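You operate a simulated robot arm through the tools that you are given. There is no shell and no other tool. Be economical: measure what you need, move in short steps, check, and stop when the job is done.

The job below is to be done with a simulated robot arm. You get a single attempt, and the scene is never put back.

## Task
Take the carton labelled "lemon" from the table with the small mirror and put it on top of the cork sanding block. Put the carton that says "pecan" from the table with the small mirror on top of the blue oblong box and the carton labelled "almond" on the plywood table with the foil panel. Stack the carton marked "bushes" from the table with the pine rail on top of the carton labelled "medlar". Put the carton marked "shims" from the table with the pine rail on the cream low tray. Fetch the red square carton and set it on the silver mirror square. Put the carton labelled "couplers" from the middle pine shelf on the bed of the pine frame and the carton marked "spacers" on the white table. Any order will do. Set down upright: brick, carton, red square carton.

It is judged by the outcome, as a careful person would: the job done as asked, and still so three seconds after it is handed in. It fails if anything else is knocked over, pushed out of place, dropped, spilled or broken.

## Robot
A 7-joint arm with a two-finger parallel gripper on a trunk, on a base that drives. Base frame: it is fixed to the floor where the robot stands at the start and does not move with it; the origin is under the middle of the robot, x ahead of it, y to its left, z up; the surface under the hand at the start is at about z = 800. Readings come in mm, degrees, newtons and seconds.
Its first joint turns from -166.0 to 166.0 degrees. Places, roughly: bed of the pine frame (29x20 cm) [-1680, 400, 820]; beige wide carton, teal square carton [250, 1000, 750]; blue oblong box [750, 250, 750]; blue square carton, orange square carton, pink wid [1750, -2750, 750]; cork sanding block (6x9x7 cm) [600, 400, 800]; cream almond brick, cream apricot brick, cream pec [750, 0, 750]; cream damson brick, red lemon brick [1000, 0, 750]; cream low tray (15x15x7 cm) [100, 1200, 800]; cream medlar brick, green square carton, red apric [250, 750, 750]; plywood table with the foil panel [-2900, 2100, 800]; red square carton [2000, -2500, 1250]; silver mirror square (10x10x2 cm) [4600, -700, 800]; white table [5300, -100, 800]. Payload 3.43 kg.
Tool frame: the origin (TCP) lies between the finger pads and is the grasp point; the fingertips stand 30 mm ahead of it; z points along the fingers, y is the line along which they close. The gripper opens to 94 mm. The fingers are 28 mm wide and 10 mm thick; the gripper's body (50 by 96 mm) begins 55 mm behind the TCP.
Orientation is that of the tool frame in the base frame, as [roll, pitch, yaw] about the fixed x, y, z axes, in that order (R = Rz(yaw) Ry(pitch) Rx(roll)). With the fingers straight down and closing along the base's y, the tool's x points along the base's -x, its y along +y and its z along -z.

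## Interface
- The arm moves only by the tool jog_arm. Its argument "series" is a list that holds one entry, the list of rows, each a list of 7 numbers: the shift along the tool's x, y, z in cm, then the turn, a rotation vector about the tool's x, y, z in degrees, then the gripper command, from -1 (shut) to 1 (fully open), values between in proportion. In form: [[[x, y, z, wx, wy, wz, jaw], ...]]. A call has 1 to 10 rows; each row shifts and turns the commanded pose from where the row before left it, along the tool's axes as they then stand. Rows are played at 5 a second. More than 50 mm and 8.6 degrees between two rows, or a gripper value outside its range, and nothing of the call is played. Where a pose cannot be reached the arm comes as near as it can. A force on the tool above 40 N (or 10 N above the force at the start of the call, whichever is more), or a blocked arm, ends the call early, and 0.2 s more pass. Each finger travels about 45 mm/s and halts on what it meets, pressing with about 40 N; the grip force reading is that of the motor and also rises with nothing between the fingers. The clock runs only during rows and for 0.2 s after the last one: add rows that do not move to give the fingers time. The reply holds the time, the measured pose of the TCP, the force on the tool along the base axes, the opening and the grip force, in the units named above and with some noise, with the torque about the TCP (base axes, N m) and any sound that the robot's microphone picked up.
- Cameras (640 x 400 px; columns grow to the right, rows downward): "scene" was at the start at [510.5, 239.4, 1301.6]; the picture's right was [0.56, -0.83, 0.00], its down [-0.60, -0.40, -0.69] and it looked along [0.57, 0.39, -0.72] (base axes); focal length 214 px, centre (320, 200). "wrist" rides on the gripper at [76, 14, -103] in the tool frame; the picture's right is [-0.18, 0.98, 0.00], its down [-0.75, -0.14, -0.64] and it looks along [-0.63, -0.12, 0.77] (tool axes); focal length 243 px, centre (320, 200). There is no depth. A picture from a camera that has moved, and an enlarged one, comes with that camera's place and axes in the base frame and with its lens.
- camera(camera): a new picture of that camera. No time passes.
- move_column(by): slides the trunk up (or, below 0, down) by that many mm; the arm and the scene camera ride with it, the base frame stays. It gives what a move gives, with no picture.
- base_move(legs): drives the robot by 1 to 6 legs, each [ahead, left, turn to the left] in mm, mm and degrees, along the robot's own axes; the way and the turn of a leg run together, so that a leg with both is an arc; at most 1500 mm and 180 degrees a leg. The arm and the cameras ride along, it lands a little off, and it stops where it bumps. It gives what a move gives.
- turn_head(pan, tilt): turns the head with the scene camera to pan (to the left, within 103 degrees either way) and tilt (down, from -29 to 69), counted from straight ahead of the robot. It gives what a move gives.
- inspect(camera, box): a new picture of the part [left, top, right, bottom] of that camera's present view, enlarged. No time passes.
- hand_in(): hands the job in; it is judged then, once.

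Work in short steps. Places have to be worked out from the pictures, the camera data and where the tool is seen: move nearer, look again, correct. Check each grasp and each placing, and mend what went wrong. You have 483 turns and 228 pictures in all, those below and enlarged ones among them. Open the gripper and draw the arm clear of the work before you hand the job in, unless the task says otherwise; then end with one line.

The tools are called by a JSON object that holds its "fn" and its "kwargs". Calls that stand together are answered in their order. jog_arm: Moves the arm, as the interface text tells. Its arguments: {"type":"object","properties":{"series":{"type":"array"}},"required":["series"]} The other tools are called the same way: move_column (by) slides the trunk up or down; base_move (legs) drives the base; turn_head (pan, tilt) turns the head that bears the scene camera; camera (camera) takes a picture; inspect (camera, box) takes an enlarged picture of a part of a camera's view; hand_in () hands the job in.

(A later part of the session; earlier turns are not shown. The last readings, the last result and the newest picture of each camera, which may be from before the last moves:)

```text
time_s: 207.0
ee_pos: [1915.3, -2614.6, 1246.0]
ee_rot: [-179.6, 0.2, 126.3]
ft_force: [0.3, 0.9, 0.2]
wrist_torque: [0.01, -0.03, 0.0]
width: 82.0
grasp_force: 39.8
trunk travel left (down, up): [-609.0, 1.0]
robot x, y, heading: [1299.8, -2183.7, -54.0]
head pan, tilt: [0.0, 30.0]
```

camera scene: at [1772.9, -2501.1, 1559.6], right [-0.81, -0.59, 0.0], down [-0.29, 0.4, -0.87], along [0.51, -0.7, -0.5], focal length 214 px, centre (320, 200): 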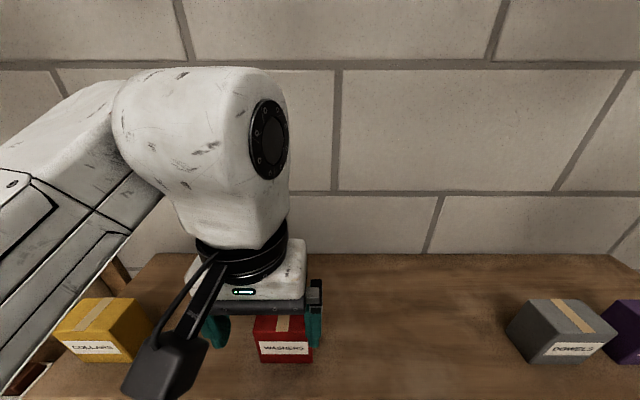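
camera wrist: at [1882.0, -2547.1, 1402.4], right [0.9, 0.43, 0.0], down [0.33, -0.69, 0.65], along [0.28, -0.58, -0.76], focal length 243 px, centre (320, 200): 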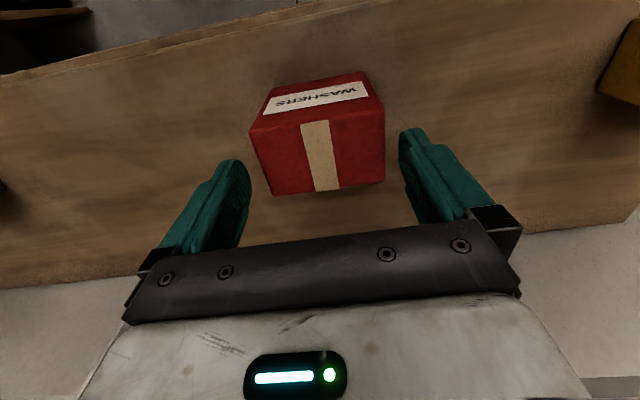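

Gripped (82 mm). Lift 6 cm and back off with the base.

{"fn": "jog_arm", "kwargs": {"series": [[[0, 0, -3, 0, 0, 0, -1], [0, 0, -3, 0, 0, 0, -1], [0, 0, 0, 0, 0, 0, -1]]]}}

{"fn": "base_move", "kwargs": {"legs": [[-700, 0, 0]]}}

{"fn": "turn_head", "kwargs": {"pan": 40, "tilt": 15}}

{"fn": "camera", "kwargs": {"camera": "scene"}}

{"fn": "turn_head", "kwargs": {"pan": 0, "tilt": 40}}

{"fn": "camera", "kwargs": {"camera": "scene"}}

```text
time_s: 207.8
ee_pos: [1915.3, -2614.7, 1305.8]
ee_rot: [-179.6, 0.3, 126.4]
ft_force: [0.0, 0.7, -0.6]
wrist_torque: [0.0, -0.02, -0.01]
width: 81.9
grasp_force: 39.6
trunk travel left (down, up): [-609.0, 1.0]
robot x, y, heading: [1303.3, -2184.7, -54.1]
head pan, tilt: [0.0, 30.0]
```

```text
time_s: 211.7
ee_pos: [1507.6, -2052.3, 1305.3]
ee_rot: [-179.6, 0.1, 127.0]
ft_force: [-0.5, 0.4, -1.9]
wrist_torque: [-0.01, 0.0, 0.0]
width: 81.8
grasp_force: 40.0
trunk travel left (down, up): [-609.0, 1.0]
robot x, y, heading: [886.3, -1627.3, -53.3]
head pan, tilt: [0.0, 30.0]
```

```text
time_s: 212.7
ee_pos: [1506.8, -2051.6, 1304.7]
ee_rot: [-179.5, 0.1, 126.9]
ft_force: [0.3, -0.8, -1.6]
wrist_torque: [-0.01, 0.01, -0.02]
width: 81.9
grasp_force: 40.2
trunk travel left (down, up): [-609.0, 1.0]
robot x, y, heading: [888.5, -1627.3, -53.1]
head pan, tilt: [40.0, 15.0]
```

```text
130 pictures are left
camera scene: at [1401.6, -1887.6, 1583.8], right [-0.23, -0.97, 0.0], down [-0.25, 0.06, -0.97], along [0.94, -0.22, -0.26], focal length 214 px, centre (320, 200)
```

scene: 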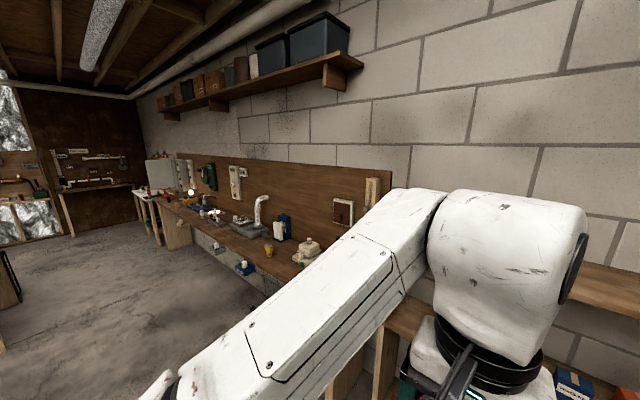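

```text
time_s: 213.8
ee_pos: [1507.5, -2051.2, 1305.8]
ee_rot: [-179.5, 0.2, 126.9]
ft_force: [0.2, 0.3, -2.0]
wrist_torque: [-0.01, -0.01, 0.01]
width: 82.0
grasp_force: 40.1
trunk travel left (down, up): [-609.0, 1.0]
robot x, y, heading: [891.3, -1629.6, -53.3]
head pan, tilt: [0.0, 40.0]
```

```text
129 pictures are left
camera scene: at [1361.5, -1934.1, 1544.3], right [-0.8, -0.6, 0.0], down [-0.38, 0.52, -0.77], along [0.46, -0.61, -0.64], focal length 214 px, centre (320, 200)
```

scene: 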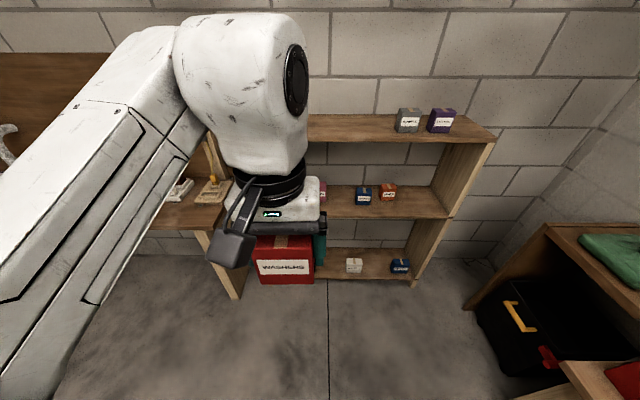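

Bench with the mirror lies along the same wall further left (n≈3343). I'll go forward a little, then strafe left in steps along the bench.

{"fn": "base_move", "kwargs": {"legs": [[350, 0, -1], [0, 1400, 0]]}}

{"fn": "turn_head", "kwargs": {"pan": 60, "tilt": 20}}

{"fn": "camera", "kwargs": {"camera": "scene"}}

```text
time_s: 222.7
ee_pos: [2848.7, -1510.2, 1305.3]
ee_rot: [-179.6, 0.2, 126.5]
ft_force: [-0.6, -0.4, 0.2]
wrist_torque: [0.0, -0.02, 0.0]
width: 81.8
grasp_force: 40.4
trunk travel left (down, up): [-609.0, 1.0]
robot x, y, heading: [2233.7, -1080.9, -54.0]
head pan, tilt: [0.0, 40.0]
```

```text
time_s: 224.0
ee_pos: [2848.5, -1508.9, 1305.4]
ee_rot: [-179.5, 0.1, 126.6]
ft_force: [0.2, -0.2, -2.5]
wrist_torque: [-0.03, 0.03, 0.03]
width: 81.7
grasp_force: 39.9
trunk travel left (down, up): [-609.0, 1.0]
robot x, y, heading: [2231.6, -1083.7, -53.9]
head pan, tilt: [60.0, 20.0]
```

```text
128 pictures are left
camera scene: at [2746.4, -1313.2, 1575.6], right [0.11, -0.99, 0.0], down [-0.34, -0.04, -0.94], along [0.93, 0.1, -0.34], focal length 214 px, centre (320, 200)
```

scene: 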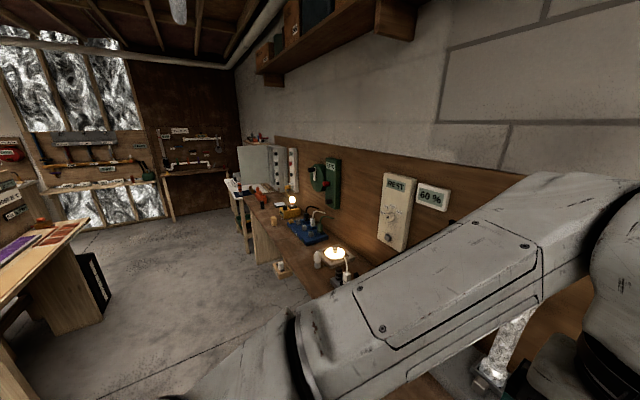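

{"fn": "base_move", "kwargs": {"legs": [[60, 1400, 0]]}}

{"fn": "camera", "kwargs": {"camera": "scene"}}

{"fn": "turn_head", "kwargs": {"pan": 20, "tilt": 45}}

{"fn": "camera", "kwargs": {"camera": "scene"}}

```text
time_s: 230.9
ee_pos: [4010.6, -725.1, 1305.4]
ee_rot: [-179.6, 0.2, 126.9]
ft_force: [0.1, 0.3, -0.8]
wrist_torque: [-0.03, -0.01, 0.02]
width: 81.7
grasp_force: 40.3
trunk travel left (down, up): [-609.0, 1.0]
robot x, y, heading: [3389.8, -299.3, -53.5]
head pan, tilt: [60.0, 20.0]
```

```text
127 pictures are left
camera scene: at [3907.3, -528.7, 1575.7], right [0.12, -0.99, 0.0], down [-0.34, -0.04, -0.94], along [0.93, 0.11, -0.34], focal length 214 px, centre (320, 200)
```

scene: 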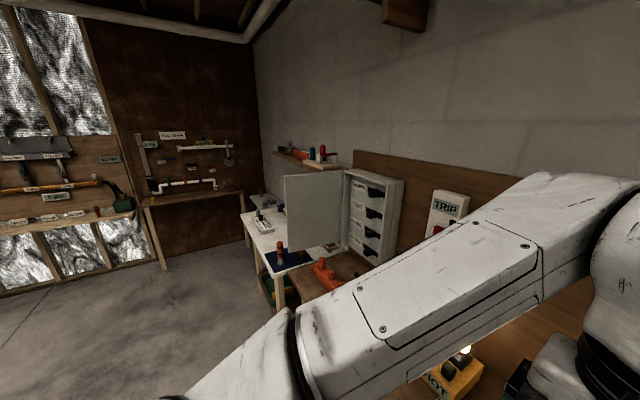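

```text
time_s: 232.0
ee_pos: [4011.5, -724.2, 1305.8]
ee_rot: [-179.6, 0.2, 126.9]
ft_force: [0.4, -0.2, -1.0]
wrist_torque: [0.0, 0.0, 0.02]
width: 81.7
grasp_force: 39.7
trunk travel left (down, up): [-609.0, 1.0]
robot x, y, heading: [3394.1, -301.9, -53.3]
head pan, tilt: [20.0, 45.0]
```

```text
126 pictures are left
camera scene: at [3882.7, -584.1, 1537.0], right [-0.55, -0.84, 0.0], down [-0.59, 0.39, -0.71], along [0.59, -0.39, -0.71], focal length 214 px, centre (320, 200)
```

scene: 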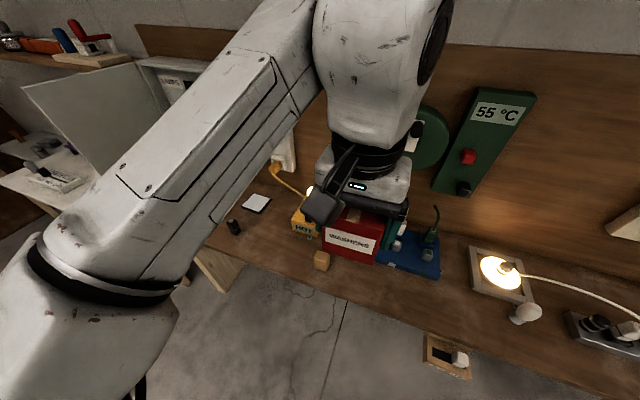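

The silver mirror square is at ≈(4625,-717). Move left 540 and ahead 340 to bring the hand near it.

{"fn": "base_move", "kwargs": {"legs": [[0, 540, -1], [340, 0, 0]]}}

{"fn": "camera", "kwargs": {"camera": "wrist"}}

{"fn": "camera", "kwargs": {"camera": "scene"}}

```text
time_s: 236.9
ee_pos: [4637.0, -697.6, 1304.8]
ee_rot: [-179.7, 0.2, 125.8]
ft_force: [0.1, 0.3, -1.0]
wrist_torque: [0.01, 0.01, -0.03]
width: 81.9
grasp_force: 39.2
trunk travel left (down, up): [-609.0, 1.0]
robot x, y, heading: [4024.1, -263.4, -54.3]
head pan, tilt: [20.0, 45.0]
```

```text
125 pictures are left
camera wrist: at [4603.3, -627.5, 1405.9], right [0.91, 0.43, -0.01], down [0.33, -0.69, 0.65], along [0.27, -0.59, -0.76], focal length 243 px, centre (320, 200)
```

wrist: 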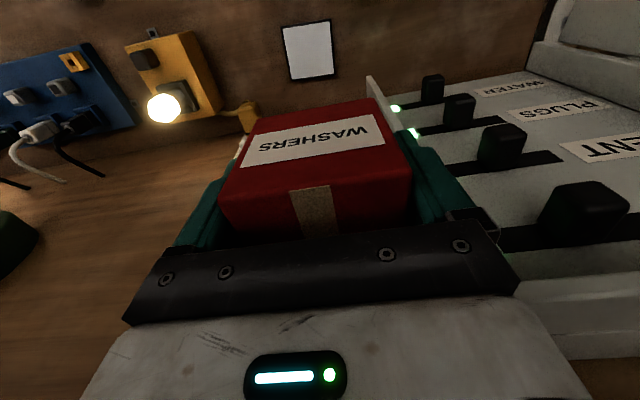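

```text
124 pictures are left
camera scene: at [4510.7, -554.8, 1537.0], right [-0.57, -0.82, 0.0], down [-0.58, 0.4, -0.71], along [0.58, -0.4, -0.71], focal length 214 px, centre (320, 200)
```

scene: 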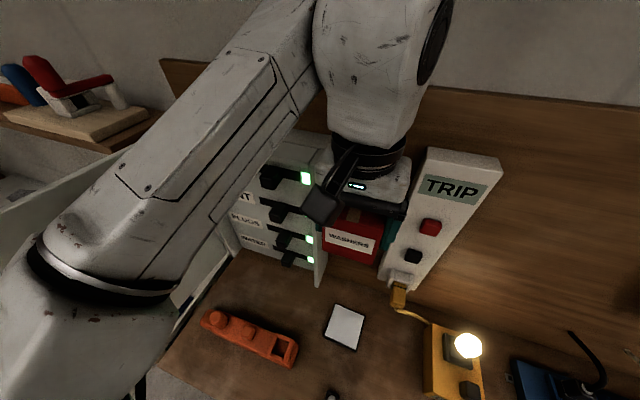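

A breaker cabinet stands just left of the mirror, so I'll approach diagonally with the elbow on the aisle side: back off, shift right, and turn left 69°.

{"fn": "base_move", "kwargs": {"legs": [[-400, 0, 0], [0, -232, 0], [0, 0, 69]]}}

{"fn": "jog_arm", "kwargs": {"series": [[[0, 0, 3.5, 0, 0, 0, -1], [0, 0, 3.5, 0, 0, 0, -1], [0, -5, 0, 0, 0, 0, -1], [0, -5, 0, 0, 0, 0, -1], [0, -5, 0, 0, 0, 0, -1], [0, -5, 0, 0, 0, 0, -1], [0, -5, 0, 0, 0, 0, -1], [0, -5, 0, 0, 0, 0, -1], [0, -5, 0, 0, 0, 0, -1], [0, -5, 0, 0, 0, 0, -1]]]}}

{"fn": "turn_head", "kwargs": {"pan": -30, "tilt": 30}}

{"fn": "camera", "kwargs": {"camera": "scene"}}

```text
time_s: 243.8
ee_pos: [4230.4, 345.0, 1304.8]
ee_rot: [-179.6, 0.2, -165.4]
ft_force: [0.3, 0.4, -1.6]
wrist_torque: [0.0, 0.02, 0.01]
width: 81.7
grasp_force: 40.4
trunk travel left (down, up): [-609.0, 1.0]
robot x, y, heading: [3605.7, -67.5, 14.4]
head pan, tilt: [20.0, 45.0]
```

```text
time_s: 246.0
ee_pos: [4331.1, -41.0, 1238.0]
ee_rot: [-179.6, 0.3, -165.4]
ft_force: [-0.1, 0.6, -1.4]
wrist_torque: [0.01, 0.02, -0.01]
width: 81.7
grasp_force: 39.9
trunk travel left (down, up): [-609.0, 1.0]
robot x, y, heading: [3599.2, -66.4, 14.2]
head pan, tilt: [20.0, 45.0]
```

```text
time_s: 247.2
ee_pos: [4331.3, -41.7, 1239.2]
ee_rot: [-179.6, 0.2, -165.5]
ft_force: [-0.3, -0.1, -2.0]
wrist_torque: [0.01, 0.02, -0.01]
width: 82.0
grasp_force: 40.6
trunk travel left (down, up): [-609.0, 1.0]
robot x, y, heading: [3599.8, -68.4, 14.2]
head pan, tilt: [-30.0, 30.0]
```

```text
123 pictures are left
camera scene: at [4071.4, 206.8, 1559.6], right [-0.27, -0.96, 0.0], down [-0.48, 0.14, -0.87], along [0.83, -0.23, -0.5], focal length 214 px, centre (320, 200)
```

scene: 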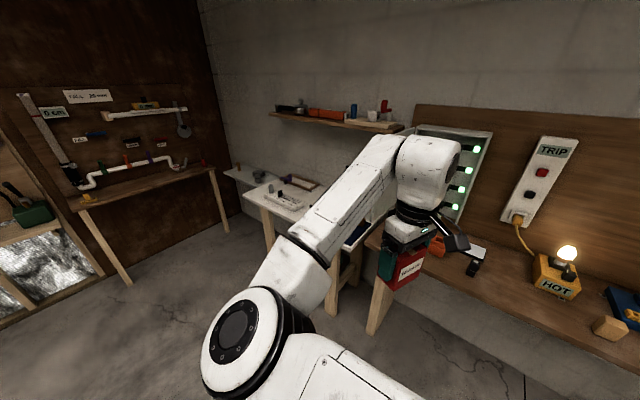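

Good view. First bring the hand further right/back, then drive toward the bench by 600 mm along −s.

{"fn": "jog_arm", "kwargs": {"series": [[[2, -4.25, 0, 0, 0, 0, -1], [2, -4.25, 0, 0, 0, 0, -1], [2, -4.25, 0, 0, 0, 0, -1], [2, -4.25, 0, 0, 0, 0, -1], [2, 0, 3, 0, 0, 0, -1], [0, 0, 4, 0, 0, 0, -1]]]}}

{"fn": "base_move", "kwargs": {"legs": [[142, -374, 0]]}}

{"fn": "camera", "kwargs": {"camera": "scene"}}

```text
time_s: 248.6
ee_pos: [4277.9, -232.7, 1168.1]
ee_rot: [-179.7, 0.2, -165.7]
ft_force: [-0.2, 0.2, -1.5]
wrist_torque: [0.0, 0.03, -0.01]
width: 81.9
grasp_force: 39.6
trunk travel left (down, up): [-609.0, 1.0]
robot x, y, heading: [3600.8, -71.3, 14.4]
head pan, tilt: [-30.0, 30.0]
```

```text
time_s: 251.1
ee_pos: [4508.4, -560.4, 1168.3]
ee_rot: [-179.7, 0.3, -165.5]
ft_force: [-0.2, -0.2, -1.0]
wrist_torque: [0.02, -0.01, 0.01]
width: 81.9
grasp_force: 40.0
trunk travel left (down, up): [-609.0, 1.0]
robot x, y, heading: [3830.5, -391.4, 14.4]
head pan, tilt: [-30.0, 30.0]
```

```text
122 pictures are left
camera scene: at [4301.8, -121.8, 1559.6], right [-0.27, -0.96, 0.0], down [-0.48, 0.14, -0.87], along [0.83, -0.23, -0.5], focal length 214 px, centre (320, 200)
```

scene: 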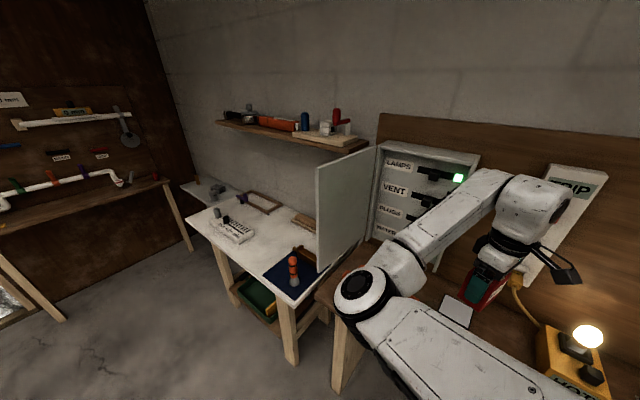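

Mirror is in reach from here. Lower the trunk 104 mm, then move over the mirror and rotate 21° to align.

{"fn": "move_column", "kwargs": {"by": -104}}

{"fn": "jog_arm", "kwargs": {"series": [[[-1.63, -4.6, 0, 0, 0, 0, -1], [-1.63, -4.6, 0, 0, 0, 0, -1], [-1.63, -4.6, 0, 0, 0, 0, -1], [-1.63, -4.6, 0, 0, 0, 0, -1], [0, 0, 0, 0, 0, -7.1, -1], [0, 0, 0, 0, 0, -7.1, -1], [0, 0, 0, 0, 0, -7.1, -1], [0, 0, 0, 0, 0, 0, -1]]]}}

{"fn": "camera", "kwargs": {"camera": "wrist"}}

{"fn": "camera", "kwargs": {"camera": "scene"}}

```text
time_s: 252.4
ee_pos: [4507.4, -560.9, 1064.4]
ee_rot: [-179.6, 0.2, -165.4]
ft_force: [0.3, -0.4, -1.1]
wrist_torque: [0.05, -0.03, -0.02]
width: 81.8
grasp_force: 40.3
trunk travel left (down, up): [-505.0, 105.0]
robot x, y, heading: [3831.7, -391.8, 14.2]
head pan, tilt: [-30.0, 30.0]
```

```text
time_s: 254.2
ee_pos: [4617.6, -722.5, 1065.5]
ee_rot: [-179.7, 0.0, -144.1]
ft_force: [-0.9, -0.3, -1.4]
wrist_torque: [0.01, 0.02, -0.04]
width: 82.0
grasp_force: 40.4
trunk travel left (down, up): [-505.0, 105.0]
robot x, y, heading: [3833.6, -394.3, 14.2]
head pan, tilt: [-30.0, 30.0]
```

```text
121 pictures are left
camera wrist: at [4545.6, -756.1, 1166.6], right [-0.43, 0.9, -0.01], down [0.69, 0.33, 0.64], along [0.58, 0.27, -0.77], focal length 243 px, centre (320, 200)
```

wrist: 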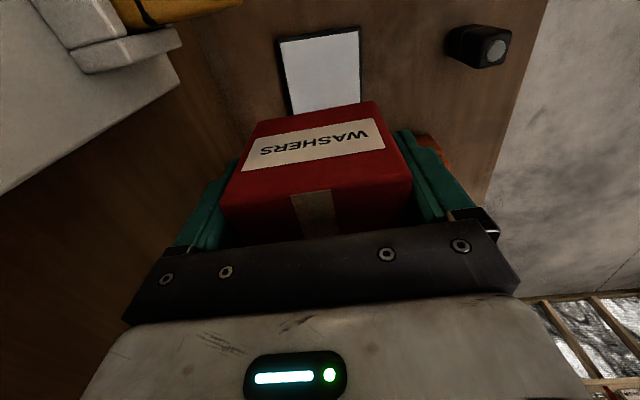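

```text
120 pictures are left
camera scene: at [4301.8, -122.0, 1455.6], right [-0.27, -0.96, 0.0], down [-0.48, 0.14, -0.87], along [0.83, -0.23, -0.5], focal length 214 px, centre (320, 200)
```

scene: 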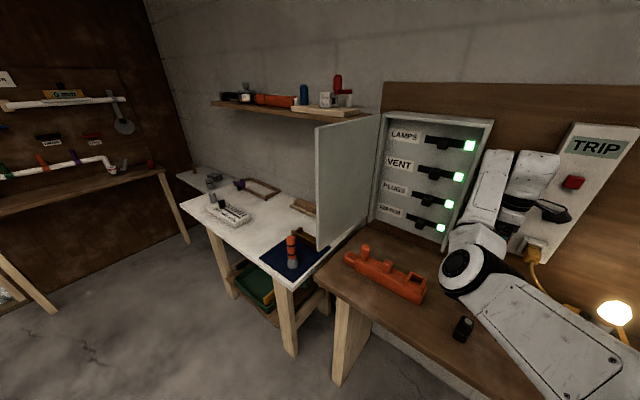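

Aligned with the mirror centre. Descend halfway and check elbow clearance.

{"fn": "jog_arm", "kwargs": {"series": [[[0, 0, 4.5, 0, 0, 0, -1], [0, 0, 4.5, 0, 0, 0, -1], [0, 0, 3, 0, 0, 0, -1], [0, 0, 0, 0, 0, 0, -1]]]}}

{"fn": "turn_head", "kwargs": {"pan": -50, "tilt": 40}}

{"fn": "camera", "kwargs": {"camera": "scene"}}

{"fn": "camera", "kwargs": {"camera": "wrist"}}

```text
time_s: 255.2
ee_pos: [4618.6, -723.1, 946.5]
ee_rot: [-179.5, 0.0, -144.2]
ft_force: [0.6, -0.5, -1.8]
wrist_torque: [0.0, 0.03, -0.02]
width: 82.0
grasp_force: 40.3
trunk travel left (down, up): [-505.0, 105.0]
robot x, y, heading: [3833.2, -394.0, 14.5]
head pan, tilt: [-30.0, 30.0]
```

```text
time_s: 256.1
ee_pos: [4617.8, -722.5, 946.8]
ee_rot: [-179.6, 0.1, -144.2]
ft_force: [0.1, 0.1, -1.3]
wrist_torque: [0.01, 0.01, 0.04]
width: 81.9
grasp_force: 40.0
trunk travel left (down, up): [-505.0, 105.0]
robot x, y, heading: [3833.9, -392.2, 14.1]
head pan, tilt: [-50.0, 40.0]
```

```text
119 pictures are left
camera scene: at [4283.8, -147.0, 1440.3], right [-0.58, -0.81, 0.0], down [-0.52, 0.37, -0.77], along [0.62, -0.45, -0.64], focal length 214 px, centre (320, 200)
```

scene: 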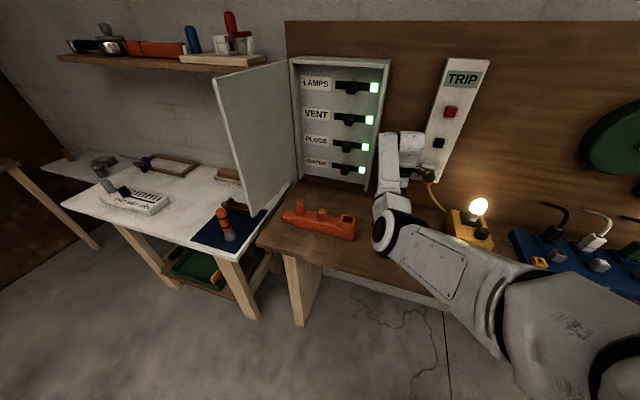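

```text
118 pictures are left
camera wrist: at [4546.1, -756.2, 1047.4], right [-0.43, 0.9, -0.01], down [0.69, 0.33, 0.64], along [0.58, 0.27, -0.77], focal length 243 px, centre (320, 200)
```

wrist: 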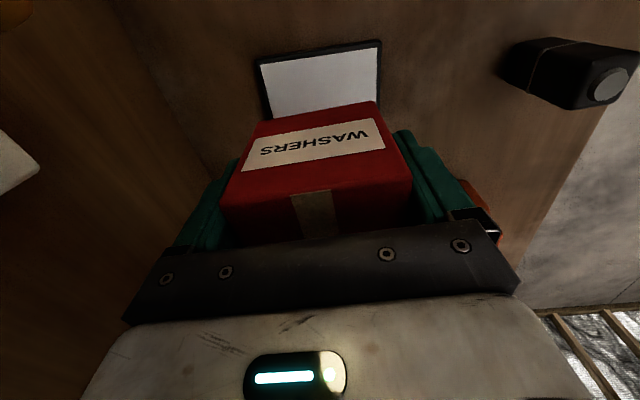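

Elbow would come close to a small black item below; raise the trunk 104 mm to lift the elbow and re-check before lowering.

{"fn": "move_column", "kwargs": {"by": 104}}

{"fn": "jog_arm", "kwargs": {"series": [[[0, 0, 4.5, 0, 0, 0, -1], [0, 0, 4.5, 0, 0, 0, -1], [0, 0, 4, 0, 0, 0, -1], [0, 0, 0, 0, 0, 0, -1]]]}}

{"fn": "camera", "kwargs": {"camera": "scene"}}

{"fn": "camera", "kwargs": {"camera": "wrist"}}

```text
time_s: 257.4
ee_pos: [4617.8, -722.6, 1050.3]
ee_rot: [-179.6, 0.1, -144.2]
ft_force: [-0.7, -0.3, -1.8]
wrist_torque: [-0.03, 0.01, 0.04]
width: 81.8
grasp_force: 40.4
trunk travel left (down, up): [-609.0, 1.0]
robot x, y, heading: [3829.7, -391.2, 14.4]
head pan, tilt: [-50.0, 40.0]
```

```text
time_s: 258.4
ee_pos: [4619.8, -723.9, 920.3]
ee_rot: [-179.7, 0.0, -144.2]
ft_force: [0.0, -0.1, -1.9]
wrist_torque: [-0.01, 0.03, 0.01]
width: 81.9
grasp_force: 39.8
trunk travel left (down, up): [-609.0, 1.0]
robot x, y, heading: [3832.2, -395.0, 14.4]
head pan, tilt: [-50.0, 40.0]
```

```text
117 pictures are left
camera scene: at [4283.8, -147.1, 1544.3], right [-0.58, -0.81, 0.0], down [-0.52, 0.38, -0.77], along [0.62, -0.45, -0.64], focal length 214 px, centre (320, 200)
```

scene: 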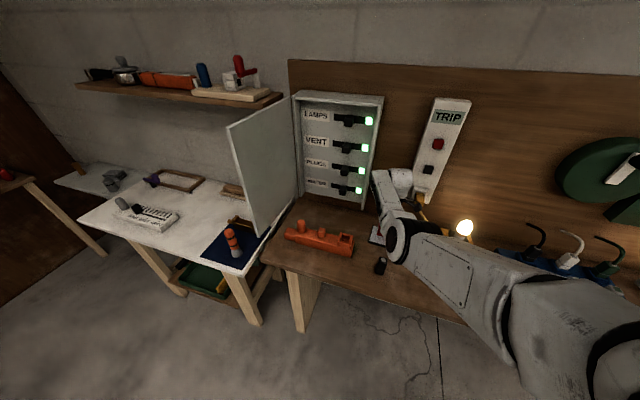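

```text
116 pictures are left
camera wrist: at [4547.2, -756.8, 1021.5], right [-0.43, 0.9, -0.01], down [0.69, 0.33, 0.64], along [0.58, 0.27, -0.77], focal length 243 px, centre (320, 200)
```

wrist: 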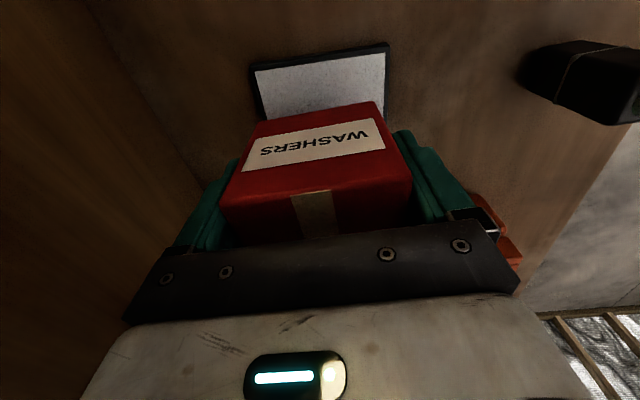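

Elbow is clear of the black item now. Lower the carton onto the mirror.

{"fn": "jog_arm", "kwargs": {"series": [[[0, 0, 2.5, 0, 0, 0, -1], [0, 0, 1.2, 0, 0, 0, -1], [0, 0, 0.5, 0, 0, 0, -1], [0, 0, 0.3, 0, 0, 0, -1], [0, 0, 0.2, 0, 0, 0, -1], [0, 0, 0, 0, 0, 0, -1]]]}}

```text
time_s: 259.8
ee_pos: [4619.4, -725.1, 876.8]
ee_rot: [-179.3, 0.1, -144.2]
ft_force: [3.6, -1.8, 33.3]
wrist_torque: [0.74, 0.6, -0.06]
width: 81.9
grasp_force: 40.7
trunk travel left (down, up): [-609.0, 1.0]
robot x, y, heading: [3836.3, -393.1, 14.2]
head pan, tilt: [-50.0, 40.0]
```

Contact. Relieve, open, and rise.

{"fn": "jog_arm", "kwargs": {"series": [[[0, 0, -0.3, 0, 0, 0, -1], [0, 0, 0, 0, 0, 0, 0.85], [0, 0, 0, 0, 0, 0, 0.9], [0, 0, 0, 0, 0, 0, 1], [0, 0, 0, 0, 0, 0, 1], [0, 0, -3, 0, 0, 0, 1], [0, 0, -4, 0, 0, 0, 1], [0, 0, -4, 0, 0, 0, 1], [0, 0, -4, 0, 0, 0, 1]]]}}

{"fn": "camera", "kwargs": {"camera": "wrist"}}

```text
time_s: 261.8
ee_pos: [4618.3, -723.2, 1026.0]
ee_rot: [-179.7, 0.0, -144.1]
ft_force: [-0.5, 0.4, -0.4]
wrist_torque: [0.02, -0.02, -0.06]
width: 94.0
grasp_force: 0.0
trunk travel left (down, up): [-609.0, 1.0]
robot x, y, heading: [3831.7, -390.6, 14.6]
head pan, tilt: [-50.0, 40.0]
```

```text
115 pictures are left
camera wrist: at [4546.9, -756.4, 1127.6], right [-0.43, 0.9, 0.0], down [0.69, 0.33, 0.64], along [0.58, 0.27, -0.77], focal length 243 px, centre (320, 200)
```

wrist: 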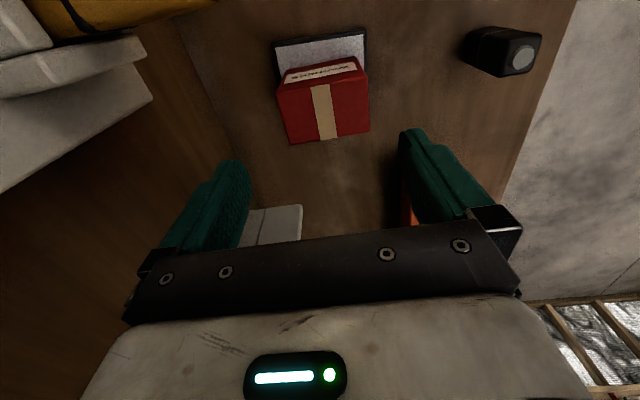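

Red carton stands on the mirror. Back away from the bench, turn to face the wall, and tuck the hand.

{"fn": "base_move", "kwargs": {"legs": [[-178, 467, 0], [0, 0, -68.8]]}}

{"fn": "jog_arm", "kwargs": {"series": [[[2, 4, -3, 0, 0, 0, 1], [2, 4, -3, 0, 0, 0, 1], [0, 5, -2, 0, 0, 0, 1], [0, 5, 0, 0, 0, 0, 1], [0, 5, 0, 0, 0, 0, 1], [0, 5, 0, 0, 0, 0, 1], [0, 5, 0, 0, 0, 0, 1], [0, 5, 0, 0, 0, 0, 1], [0, 5, 0, 0, 0, 0, 1]]]}}

```text
time_s: 267.8
ee_pos: [3523.0, -838.8, 1026.5]
ee_rot: [-179.5, 0.1, 147.0]
ft_force: [0.2, 0.2, 1.4]
wrist_torque: [-0.02, 0.01, 0.0]
width: 94.4
grasp_force: 0.1
trunk travel left (down, up): [-609.0, 1.0]
robot x, y, heading: [3548.2, 14.8, -54.7]
head pan, tilt: [-50.0, 40.0]
```

```text
refused: row 1 steps farther than a row can; nothing moved
```

{"fn": "jog_arm", "kwargs": {"series": [[[-1.7, 4.2, -1.5, 0, 0, 0, 1], [-1.7, 4.2, -1.5, 0, 0, 0, 1], [-1.7, 4.2, -1.5, 0, 0, 0, 1], [-1.7, 4.2, -1.5, 0, 0, 0, 1], [-1.7, 4.2, -1.5, 0, 0, 0, 1], [-1.7, 4.2, -1.5, 0, 0, 0, 1], [-1.7, 4.2, -1.5, 0, 0, 0, 1], [-1.7, 4.2, 0, 0, 0, 0, 1], [-1.7, 4.2, 0, 0, 0, 7, 1], [-1.7, 4.2, 0, 0, 0, 7, 1]]]}}

{"fn": "base_move", "kwargs": {"legs": [[100, -1400, 0], [0, -1400, 0]]}}

{"fn": "turn_head", "kwargs": {"pan": -20, "tilt": 25}}

{"fn": "camera", "kwargs": {"camera": "scene"}}

```text
time_s: 270.0
ee_pos: [3897.8, -582.7, 1129.0]
ee_rot: [-179.7, 0.1, 132.9]
ft_force: [-0.1, 0.5, 1.0]
wrist_torque: [0.02, -0.01, 0.02]
width: 93.7
grasp_force: 0.1
trunk travel left (down, up): [-609.0, 1.0]
robot x, y, heading: [3546.9, 13.8, -54.8]
head pan, tilt: [-50.0, 40.0]
```

```text
time_s: 283.5
ee_pos: [1704.2, -2293.0, 1129.0]
ee_rot: [-179.7, 0.1, 133.9]
ft_force: [0.9, -0.5, 0.2]
wrist_torque: [0.0, 0.0, -0.02]
width: 94.2
grasp_force: 0.0
trunk travel left (down, up): [-609.0, 1.0]
robot x, y, heading: [1340.4, -1700.2, -53.6]
head pan, tilt: [-50.0, 40.0]
```

```text
time_s: 284.4
ee_pos: [1702.0, -2292.5, 1128.3]
ee_rot: [-179.6, 0.1, 134.0]
ft_force: [-0.1, 0.2, 0.2]
wrist_torque: [-0.01, -0.01, -0.02]
width: 94.0
grasp_force: 0.1
trunk travel left (down, up): [-609.0, 1.0]
robot x, y, heading: [1338.6, -1702.7, -53.8]
head pan, tilt: [-20.0, 25.0]
```

```text
114 pictures are left
camera scene: at [1788.2, -2031.4, 1567.6], right [-0.96, -0.28, 0.0], down [-0.12, 0.41, -0.91], along [0.26, -0.87, -0.42], focal length 214 px, centre (320, 200)
```

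scene: 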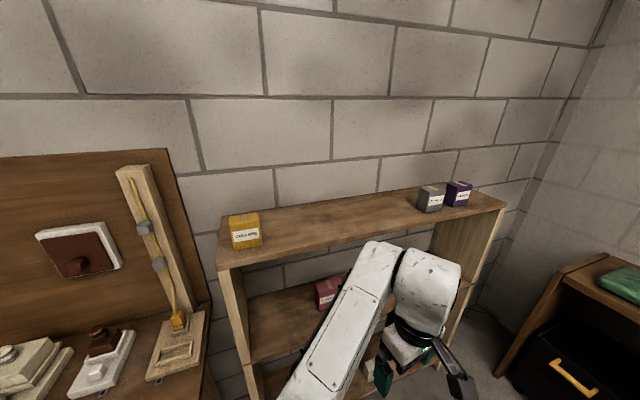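

Lower the trunk to look into the middle shelf.

{"fn": "move_column", "kwargs": {"by": -400}}

{"fn": "turn_head", "kwargs": {"pan": -25, "tilt": 15}}

{"fn": "camera", "kwargs": {"camera": "scene"}}

{"fn": "camera", "kwargs": {"camera": "wrist"}}

```text
time_s: 288.3
ee_pos: [1704.0, -2292.2, 729.1]
ee_rot: [-179.5, 0.1, 134.2]
ft_force: [-0.8, 0.4, 0.3]
wrist_torque: [0.0, -0.02, -0.02]
width: 94.1
grasp_force: 0.2
trunk travel left (down, up): [-209.0, 401.0]
robot x, y, heading: [1343.1, -1703.5, -53.4]
head pan, tilt: [-20.0, 25.0]
```

```text
time_s: 289.0
ee_pos: [1702.6, -2293.8, 727.8]
ee_rot: [-179.7, 0.1, 134.1]
ft_force: [0.3, -0.4, 0.2]
wrist_torque: [0.04, 0.0, -0.02]
width: 93.9
grasp_force: 0.0
trunk travel left (down, up): [-209.0, 401.0]
robot x, y, heading: [1341.2, -1704.6, -53.4]
head pan, tilt: [-25.0, 15.0]
```

```text
113 pictures are left
camera scene: at [1780.7, -2034.5, 1183.8], right [-0.98, -0.2, 0.0], down [-0.05, 0.25, -0.97], along [0.19, -0.95, -0.26], focal length 214 px, centre (320, 200)
```

scene: 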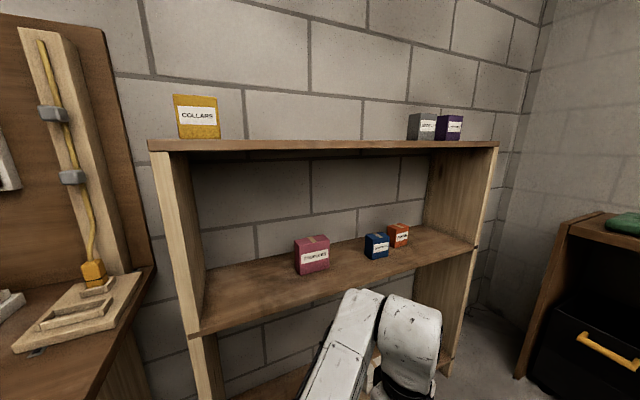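

```text
112 pictures are left
camera wrist: at [1659.7, -2227.9, 829.3], right [0.83, 0.55, -0.01], down [0.42, -0.64, 0.64], along [0.35, -0.54, -0.76], focal length 243 px, centre (320, 200)
```

wrist: 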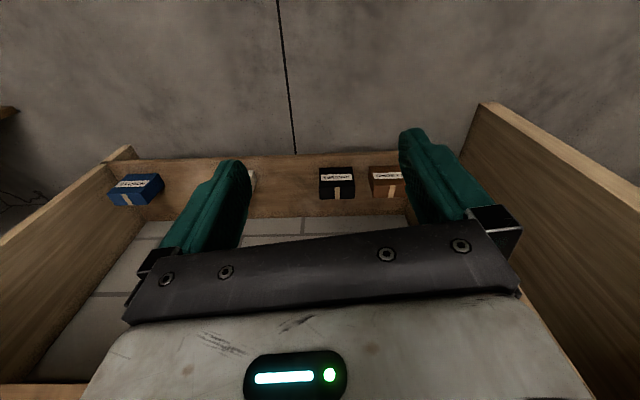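

{"fn": "inspect", "kwargs": {"camera": "scene", "box": [280, 210, 430, 290]}}

```text
4.27 times, centred on (355, 250) of scene
camera zoom: at [1780.7, -2034.5, 1183.8], right [-0.98, -0.2, 0.0], down [-0.05, 0.25, -0.97], along [0.19, -0.95, -0.26], focal length 915 px, centre (171, -13)
```

zoom: 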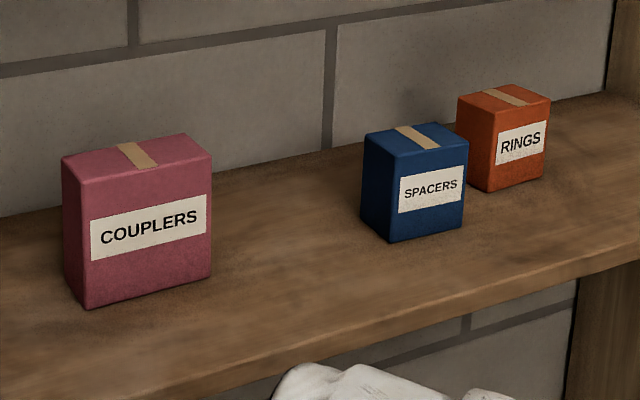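

COUPLERS is the pink wide carton, SPACERS the blue one; middle shelf surface z≈748 with the top board at ~1160, so I need a tilted hand. First SPACERS: shift the base right, raise the hand to 860, and tilt the tool 45° forward.

{"fn": "base_move", "kwargs": {"legs": [[0, -420, -1]]}}

{"fn": "jog_arm", "kwargs": {"series": [[[0, 0, -4, 0, 0, 8, 1], [0, 0, -4, 0, 0, 0, 1], [0, 0, -4, 0, 0, 0, 1], [0, 0, 0, 0, -7.5, 0, 1], [0, 0, 0, 0, -7.5, 0, 1], [0, 0, 0, 0, -7.5, 0, 1], [0, 0, 0, 0, -7.5, 0, 1], [0, 0, 0, 0, -7.5, 0, 1], [0, 0, 0, 0, -7.5, 0, 1], [0, 0, 0, 0, 0, 0, 1]]]}}

{"fn": "camera", "kwargs": {"camera": "wrist"}}

{"fn": "turn_head", "kwargs": {"pan": 0, "tilt": 25}}

{"fn": "camera", "kwargs": {"camera": "scene"}}

```text
time_s: 291.6
ee_pos: [1349.6, -2548.2, 729.3]
ee_rot: [-179.6, 0.1, 133.0]
ft_force: [-0.9, 0.0, -0.1]
wrist_torque: [-0.01, 0.0, -0.01]
width: 94.2
grasp_force: 0.2
trunk travel left (down, up): [-209.0, 401.0]
robot x, y, heading: [1000.1, -1950.7, -54.6]
head pan, tilt: [-25.0, 15.0]
```

```text
time_s: 293.8
ee_pos: [1348.1, -2554.6, 851.9]
ee_rot: [-177.9, 44.0, 125.0]
ft_force: [0.6, -0.3, -1.0]
wrist_torque: [-0.01, 0.04, -0.02]
width: 94.0
grasp_force: 0.0
out of reach, approached as far as the arm can: row 9
trunk travel left (down, up): [-209.0, 401.0]
robot x, y, heading: [997.2, -1954.1, -54.4]
head pan, tilt: [-25.0, 15.0]
```

```text
110 pictures are left
camera wrist: at [1290.0, -2441.7, 871.7], right [0.9, 0.43, 0.1], down [-0.04, -0.14, 0.99], along [0.44, -0.89, -0.11], focal length 243 px, centre (320, 200)
```

wrist: 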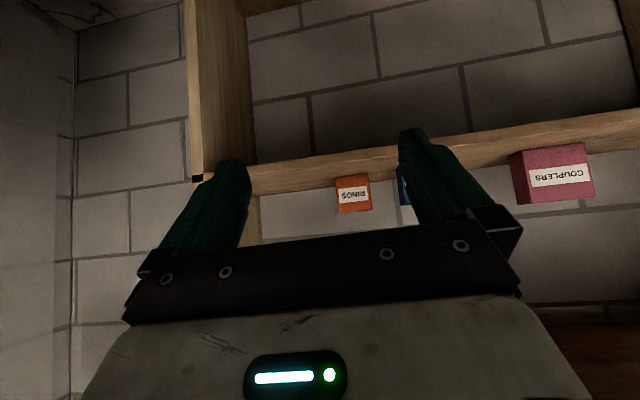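

```text
time_s: 294.7
ee_pos: [1348.1, -2555.5, 853.5]
ee_rot: [-178.0, 44.0, 124.9]
ft_force: [0.6, -0.2, 0.8]
wrist_torque: [-0.02, 0.04, 0.01]
width: 93.7
grasp_force: 0.2
trunk travel left (down, up): [-209.0, 401.0]
robot x, y, heading: [998.6, -1949.6, -54.7]
head pan, tilt: [0.0, 25.0]
```

```text
109 pictures are left
camera scene: at [1468.9, -2274.0, 1167.6], right [-0.81, -0.58, 0.0], down [-0.24, 0.34, -0.91], along [0.53, -0.74, -0.42], focal length 214 px, centre (320, 200)
```

scene: 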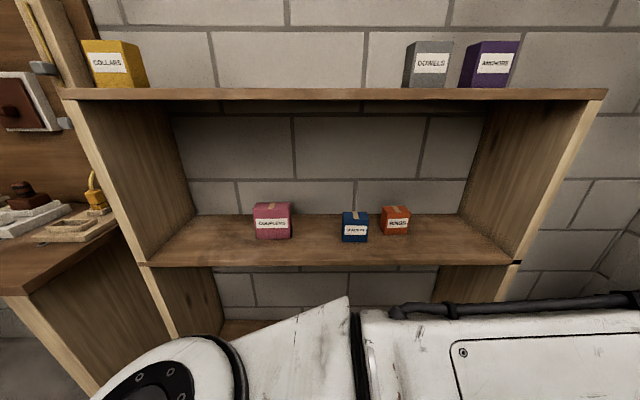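

Tilting works, but the elbow sits ahead between hand and shelf. I'll turn the base 60° left (elbow then swings to the side) and re-aim the tool back toward the shelf.

{"fn": "base_move", "kwargs": {"legs": [[0, 0, 60]]}}

{"fn": "jog_arm", "kwargs": {"series": [[[0, 0, 0, 5.2, 0, 5.4, 1], [0, 0, 0, 5.2, 0, 5.4, 1], [0, 0, 0, 5.2, 0, 5.4, 1], [0, 0, 0, 5.2, 0, 5.4, 1], [0, 0, 0, 5.2, 0, 5.4, 1], [0, 0, 0, 5.2, 0, 5.4, 1], [0, 0, 0, 5.2, 0, 5.4, 1], [0, 0, 0, 5.2, 0, 5.4, 1], [0, 0, 0, 0, 0, 0, 1]]]}}

{"fn": "turn_head", "kwargs": {"pan": -20, "tilt": 35}}

{"fn": "camera", "kwargs": {"camera": "scene"}}

```text
time_s: 297.8
ee_pos: [1694.9, -1943.0, 852.8]
ee_rot: [-177.9, 43.9, -174.4]
ft_force: [-0.3, 0.1, -0.2]
wrist_torque: [0.0, -0.01, 0.03]
width: 93.8
grasp_force: 0.1
trunk travel left (down, up): [-209.0, 401.0]
robot x, y, heading: [998.0, -1952.5, 6.0]
head pan, tilt: [0.0, 25.0]
```

```text
time_s: 298.2
ee_pos: [1679.2, -1980.8, 828.3]
ee_rot: [-166.3, 39.4, -177.8]
ft_force: [-0.1, -0.6, 1.0]
wrist_torque: [0.0, -0.01, 0.01]
width: 94.2
grasp_force: 0.0
trunk travel left (down, up): [-209.0, 401.0]
robot x, y, heading: [998.5, -1948.5, 5.9]
head pan, tilt: [0.0, 25.0]
stopped in row 2: the arm was blocked; the commanded pose is now the measured one
```

```text
time_s: 299.1
ee_pos: [1681.2, -1979.2, 828.6]
ee_rot: [-166.3, 39.3, -177.7]
ft_force: [-0.5, 0.2, 0.8]
wrist_torque: [-0.01, -0.01, 0.01]
width: 94.0
grasp_force: 0.1
trunk travel left (down, up): [-209.0, 401.0]
robot x, y, heading: [997.6, -1951.8, 5.9]
head pan, tilt: [-20.0, 35.0]
```

```text
108 pictures are left
camera scene: at [1504.8, -1732.9, 1151.9], right [-0.24, -0.97, 0.0], down [-0.56, 0.14, -0.82], along [0.8, -0.2, -0.57], focal length 214 px, centre (320, 200)
```

scene: 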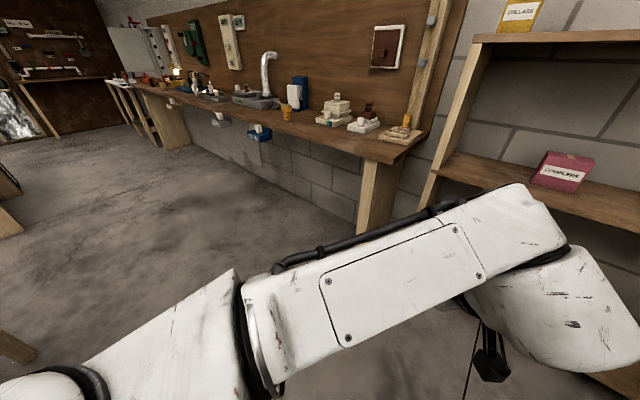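

Blocked by wrist limits probably. I'll untilt to tool-down first, then yaw, then tilt again.

{"fn": "jog_arm", "kwargs": {"series": [[[0, 0, 0, -2.3, 7.9, 0, 1], [0, 0, 0, -2.3, 7.9, 0, 1], [0, 0, 0, -2.3, 7.9, 0, 1], [0, 0, 0, -2.3, 7.9, 0, 1], [0, 0, 0, -2.3, 7.9, 0, 1], [0, 0, 0, 0, 0, 0, 1]]]}}

{"fn": "jog_arm", "kwargs": {"series": [[[0, 0, 0, 0, 0, 8, 1], [0, 0, 0, 0, 0, 8, 1], [0, 0, 0, 0, 0, 8, 1], [0, 0, 0, 0, 0, 8, 1], [0, 0, 0, 0, 0, 8, 1], [0, 0, 0, 0, 0, 8, 1], [0, 0, 0, 0, 0, 0, 1]]]}}

```text
time_s: 300.5
ee_pos: [1680.5, -1979.6, 829.2]
ee_rot: [180.0, 0.0, 177.2]
ft_force: [0.4, 0.0, -0.4]
wrist_torque: [-0.02, 0.0, -0.03]
width: 94.2
grasp_force: 0.0
trunk travel left (down, up): [-209.0, 401.0]
robot x, y, heading: [999.9, -1952.1, 6.0]
head pan, tilt: [-20.0, 35.0]
```

```text
time_s: 302.1
ee_pos: [1679.6, -1980.2, 827.4]
ee_rot: [179.9, 0.0, 129.3]
ft_force: [0.3, 0.3, -0.2]
wrist_torque: [0.02, 0.0, -0.01]
width: 94.0
grasp_force: 0.0
trunk travel left (down, up): [-209.0, 401.0]
robot x, y, heading: [998.8, -1951.5, 6.0]
head pan, tilt: [-20.0, 35.0]
```

{"fn": "jog_arm", "kwargs": {"series": [[[-2.0, -4.2, 0, 0, 0, 0, 1], [-2.0, -4.2, 0, 0, 0, 0, 1], [-2.0, -4.2, 0, 0, 0, 0, 1], [-2.0, -4.2, 0, 0, 0, 0, 1], [-2.0, -4.2, 0, 0, 0, 0, 1], [-2.0, -4.2, 0, 0, 0, 0, 1], [-2.0, -4.2, 0, 0, 0, 0, 1], [-2.0, -4.2, 0, 0, 0, 0, 1], [0, 0, -3, 0, 0, 4, 1]]]}}

{"fn": "jog_arm", "kwargs": {"series": [[[0, 0, 0, 0, -7.5, 0, 1], [0, 0, 0, 0, -7.5, 0, 1], [0, 0, 0, 0, -7.5, 0, 1], [0, 0, 0, 0, -7.5, 0, 1], [0, 0, 0, 0, -7.5, 0, 1], [0, 0, 0, 0, -7.5, 0, 1], [0, 0, 0, 0, 0, 0, 1]]]}}

{"fn": "turn_head", "kwargs": {"pan": -40, "tilt": 35}}

{"fn": "camera", "kwargs": {"camera": "scene"}}

```text
time_s: 304.1
ee_pos: [1521.2, -2317.7, 858.9]
ee_rot: [180.0, 0.0, 125.4]
ft_force: [-0.4, -1.0, -0.5]
wrist_torque: [-0.01, 0.0, 0.02]
width: 94.0
grasp_force: 0.0
trunk travel left (down, up): [-209.0, 401.0]
robot x, y, heading: [1000.0, -1945.2, 6.0]
head pan, tilt: [-20.0, 35.0]
```

```text
time_s: 305.7
ee_pos: [1520.6, -2317.0, 858.2]
ee_rot: [-180.0, 45.2, 125.2]
ft_force: [-0.4, 0.0, 0.8]
wrist_torque: [0.01, -0.01, 0.02]
width: 94.0
grasp_force: 0.1
trunk travel left (down, up): [-209.0, 401.0]
robot x, y, heading: [999.7, -1950.2, 6.2]
head pan, tilt: [-20.0, 35.0]
```

```text
time_s: 306.5
ee_pos: [1520.8, -2315.4, 857.3]
ee_rot: [179.8, 45.2, 125.1]
ft_force: [0.0, 0.3, 0.5]
wrist_torque: [0.0, -0.03, 0.02]
width: 93.9
grasp_force: 0.1
trunk travel left (down, up): [-209.0, 401.0]
robot x, y, heading: [999.5, -1949.2, 5.9]
head pan, tilt: [-40.0, 35.0]
```

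```text
107 pictures are left
camera scene: at [1492.4, -1761.0, 1151.9], right [-0.56, -0.83, 0.0], down [-0.48, 0.32, -0.82], along [0.68, -0.46, -0.57], focal length 214 px, centre (320, 200)
```

scene: 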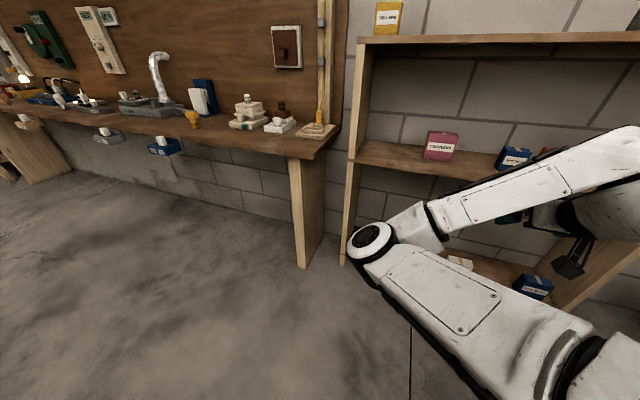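

The tilted configuration works with elbow to the side. Shift the hand 135 mm toward −n and drive the base 350 mm toward the shelf.

{"fn": "jog_arm", "kwargs": {"series": [[[0, -4.5, 0, 0, 0, 0, 1], [0, -4.5, 0, 0, 0, 0, 1], [0, -4.5, 0, 0, 0, 0, 1], [-2, 0, -2, 0, 0, 0, 1]]]}}

{"fn": "base_move", "kwargs": {"legs": [[170, -306, 0]]}}

{"fn": "camera", "kwargs": {"camera": "scene"}}

{"fn": "camera", "kwargs": {"camera": "wrist"}}

```text
time_s: 307.5
ee_pos: [1410.9, -2394.1, 887.3]
ee_rot: [179.9, 45.1, 125.1]
ft_force: [0.0, 0.6, 0.3]
wrist_torque: [0.0, 0.03, -0.04]
width: 94.0
grasp_force: 0.1
trunk travel left (down, up): [-209.0, 401.0]
robot x, y, heading: [997.2, -1952.2, 6.0]
head pan, tilt: [-40.0, 35.0]
```

```text
time_s: 309.8
ee_pos: [1611.2, -2686.7, 886.8]
ee_rot: [179.9, 45.0, 125.1]
ft_force: [-0.1, -0.3, -0.1]
wrist_torque: [0.01, -0.02, 0.04]
width: 93.9
grasp_force: 0.1
trunk travel left (down, up): [-209.0, 401.0]
robot x, y, heading: [1203.1, -2242.9, 5.9]
head pan, tilt: [-40.0, 35.0]
```

```text
106 pictures are left
camera scene: at [1694.4, -2051.7, 1151.9], right [-0.56, -0.83, 0.0], down [-0.47, 0.32, -0.82], along [0.68, -0.46, -0.57], focal length 214 px, centre (320, 200)
```

scene: 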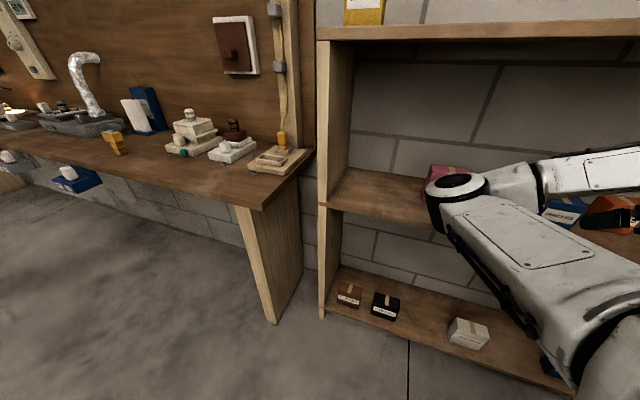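

```text
105 pictures are left
camera wrist: at [1549.3, -2574.3, 903.9], right [0.88, 0.46, 0.13], down [-0.07, -0.15, 0.99], along [0.47, -0.88, -0.09], focal length 243 px, centre (320, 200)
```

wrist: 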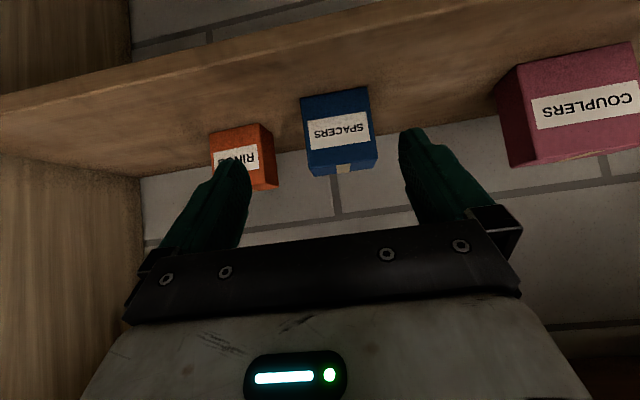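

Aligned with SPACERS (centre n≈-235, front s≈-3284). Extend the arm 104 mm toward the shelf and check.

{"fn": "jog_arm", "kwargs": {"series": [[[-2.45, 0.33, 2.45, 0, 0, 0, 1], [-2.45, 0.33, 2.45, 0, 0, 0, 1], [-2.45, 0.33, 2.45, 0, 0, 0, 1], [0, 0, 0, 0, 0, 0, 1]]]}}

{"fn": "camera", "kwargs": {"camera": "scene"}}

{"fn": "camera", "kwargs": {"camera": "wrist"}}

```text
time_s: 310.8
ee_pos: [1678.9, -2766.3, 887.5]
ee_rot: [179.9, 45.2, 125.0]
ft_force: [-0.7, -1.0, -0.2]
wrist_torque: [0.0, 0.0, -0.01]
width: 94.3
grasp_force: 0.1
trunk travel left (down, up): [-209.0, 401.0]
robot x, y, heading: [1200.0, -2239.7, 5.9]
head pan, tilt: [-40.0, 35.0]
```

```text
104 pictures are left
camera scene: at [1694.4, -2051.6, 1151.9], right [-0.56, -0.83, 0.0], down [-0.47, 0.32, -0.82], along [0.68, -0.46, -0.57], focal length 214 px, centre (320, 200)
```

scene: 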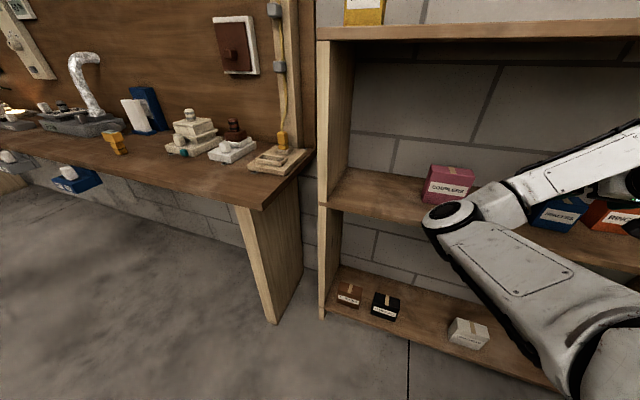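

```text
103 pictures are left
camera wrist: at [1618.0, -2654.2, 903.6], right [0.88, 0.46, 0.13], down [-0.07, -0.14, 0.99], along [0.47, -0.88, -0.09], focal length 243 px, centre (320, 200)
```

wrist: 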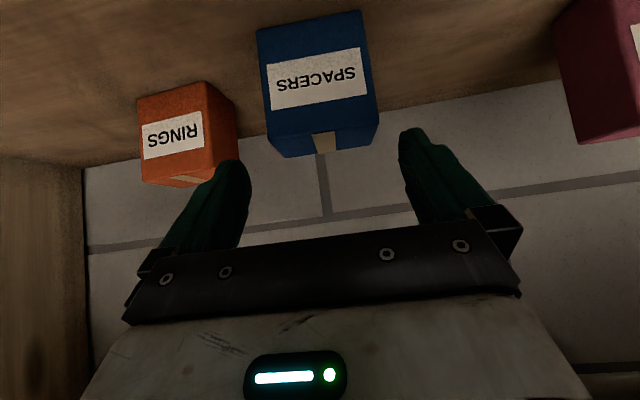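

Centred. Advance along the tool axis 120 mm and grip.

{"fn": "jog_arm", "kwargs": {"series": [[[0, 0, 4, 0, 0, 0, 1], [0, 0, 4, 0, 0, 0, 1], [0, 0, 3.9, 0, 0, 0, 1], [0, 0, 0, 0, 0, 0, 1], [0, 0, 0, 0, 0, 0, 0.5], [0, 0, 0, 0, 0, 0, -0.5], [0, 0, 0, 0, 0, 0, -1], [0, 0, 0, 0, 0, 0, -1]]]}}

{"fn": "camera", "kwargs": {"camera": "wrist"}}

```text
time_s: 311.8
ee_pos: [1728.0, -2834.3, 807.3]
ee_rot: [-179.8, 45.9, 125.0]
ft_force: [1.8, 0.2, 7.7]
wrist_torque: [0.17, 0.08, -0.1]
width: 82.4
grasp_force: 8.6
trunk travel left (down, up): [-209.0, 401.0]
robot x, y, heading: [1198.1, -2238.2, 5.9]
head pan, tilt: [-40.0, 35.0]
stopped in row 5: the force on the tool passed its limit at 42 N (the readings are from after the stop); the commanded pose is now the measured one
```

```text
102 pictures are left
camera wrist: at [1665.7, -2723.0, 824.0], right [0.88, 0.46, 0.13], down [-0.08, -0.13, 0.99], along [0.47, -0.88, -0.08], focal length 243 px, centre (320, 200)
```

wrist: 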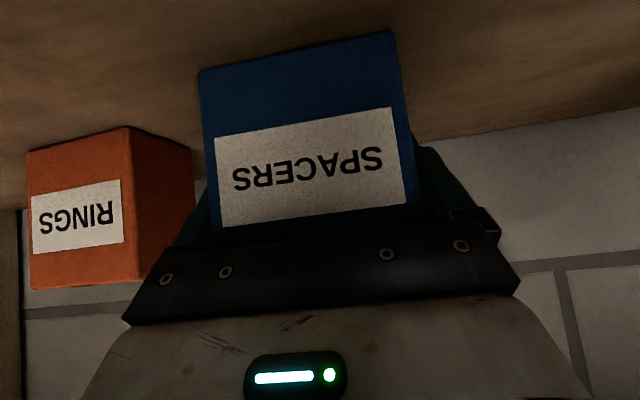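

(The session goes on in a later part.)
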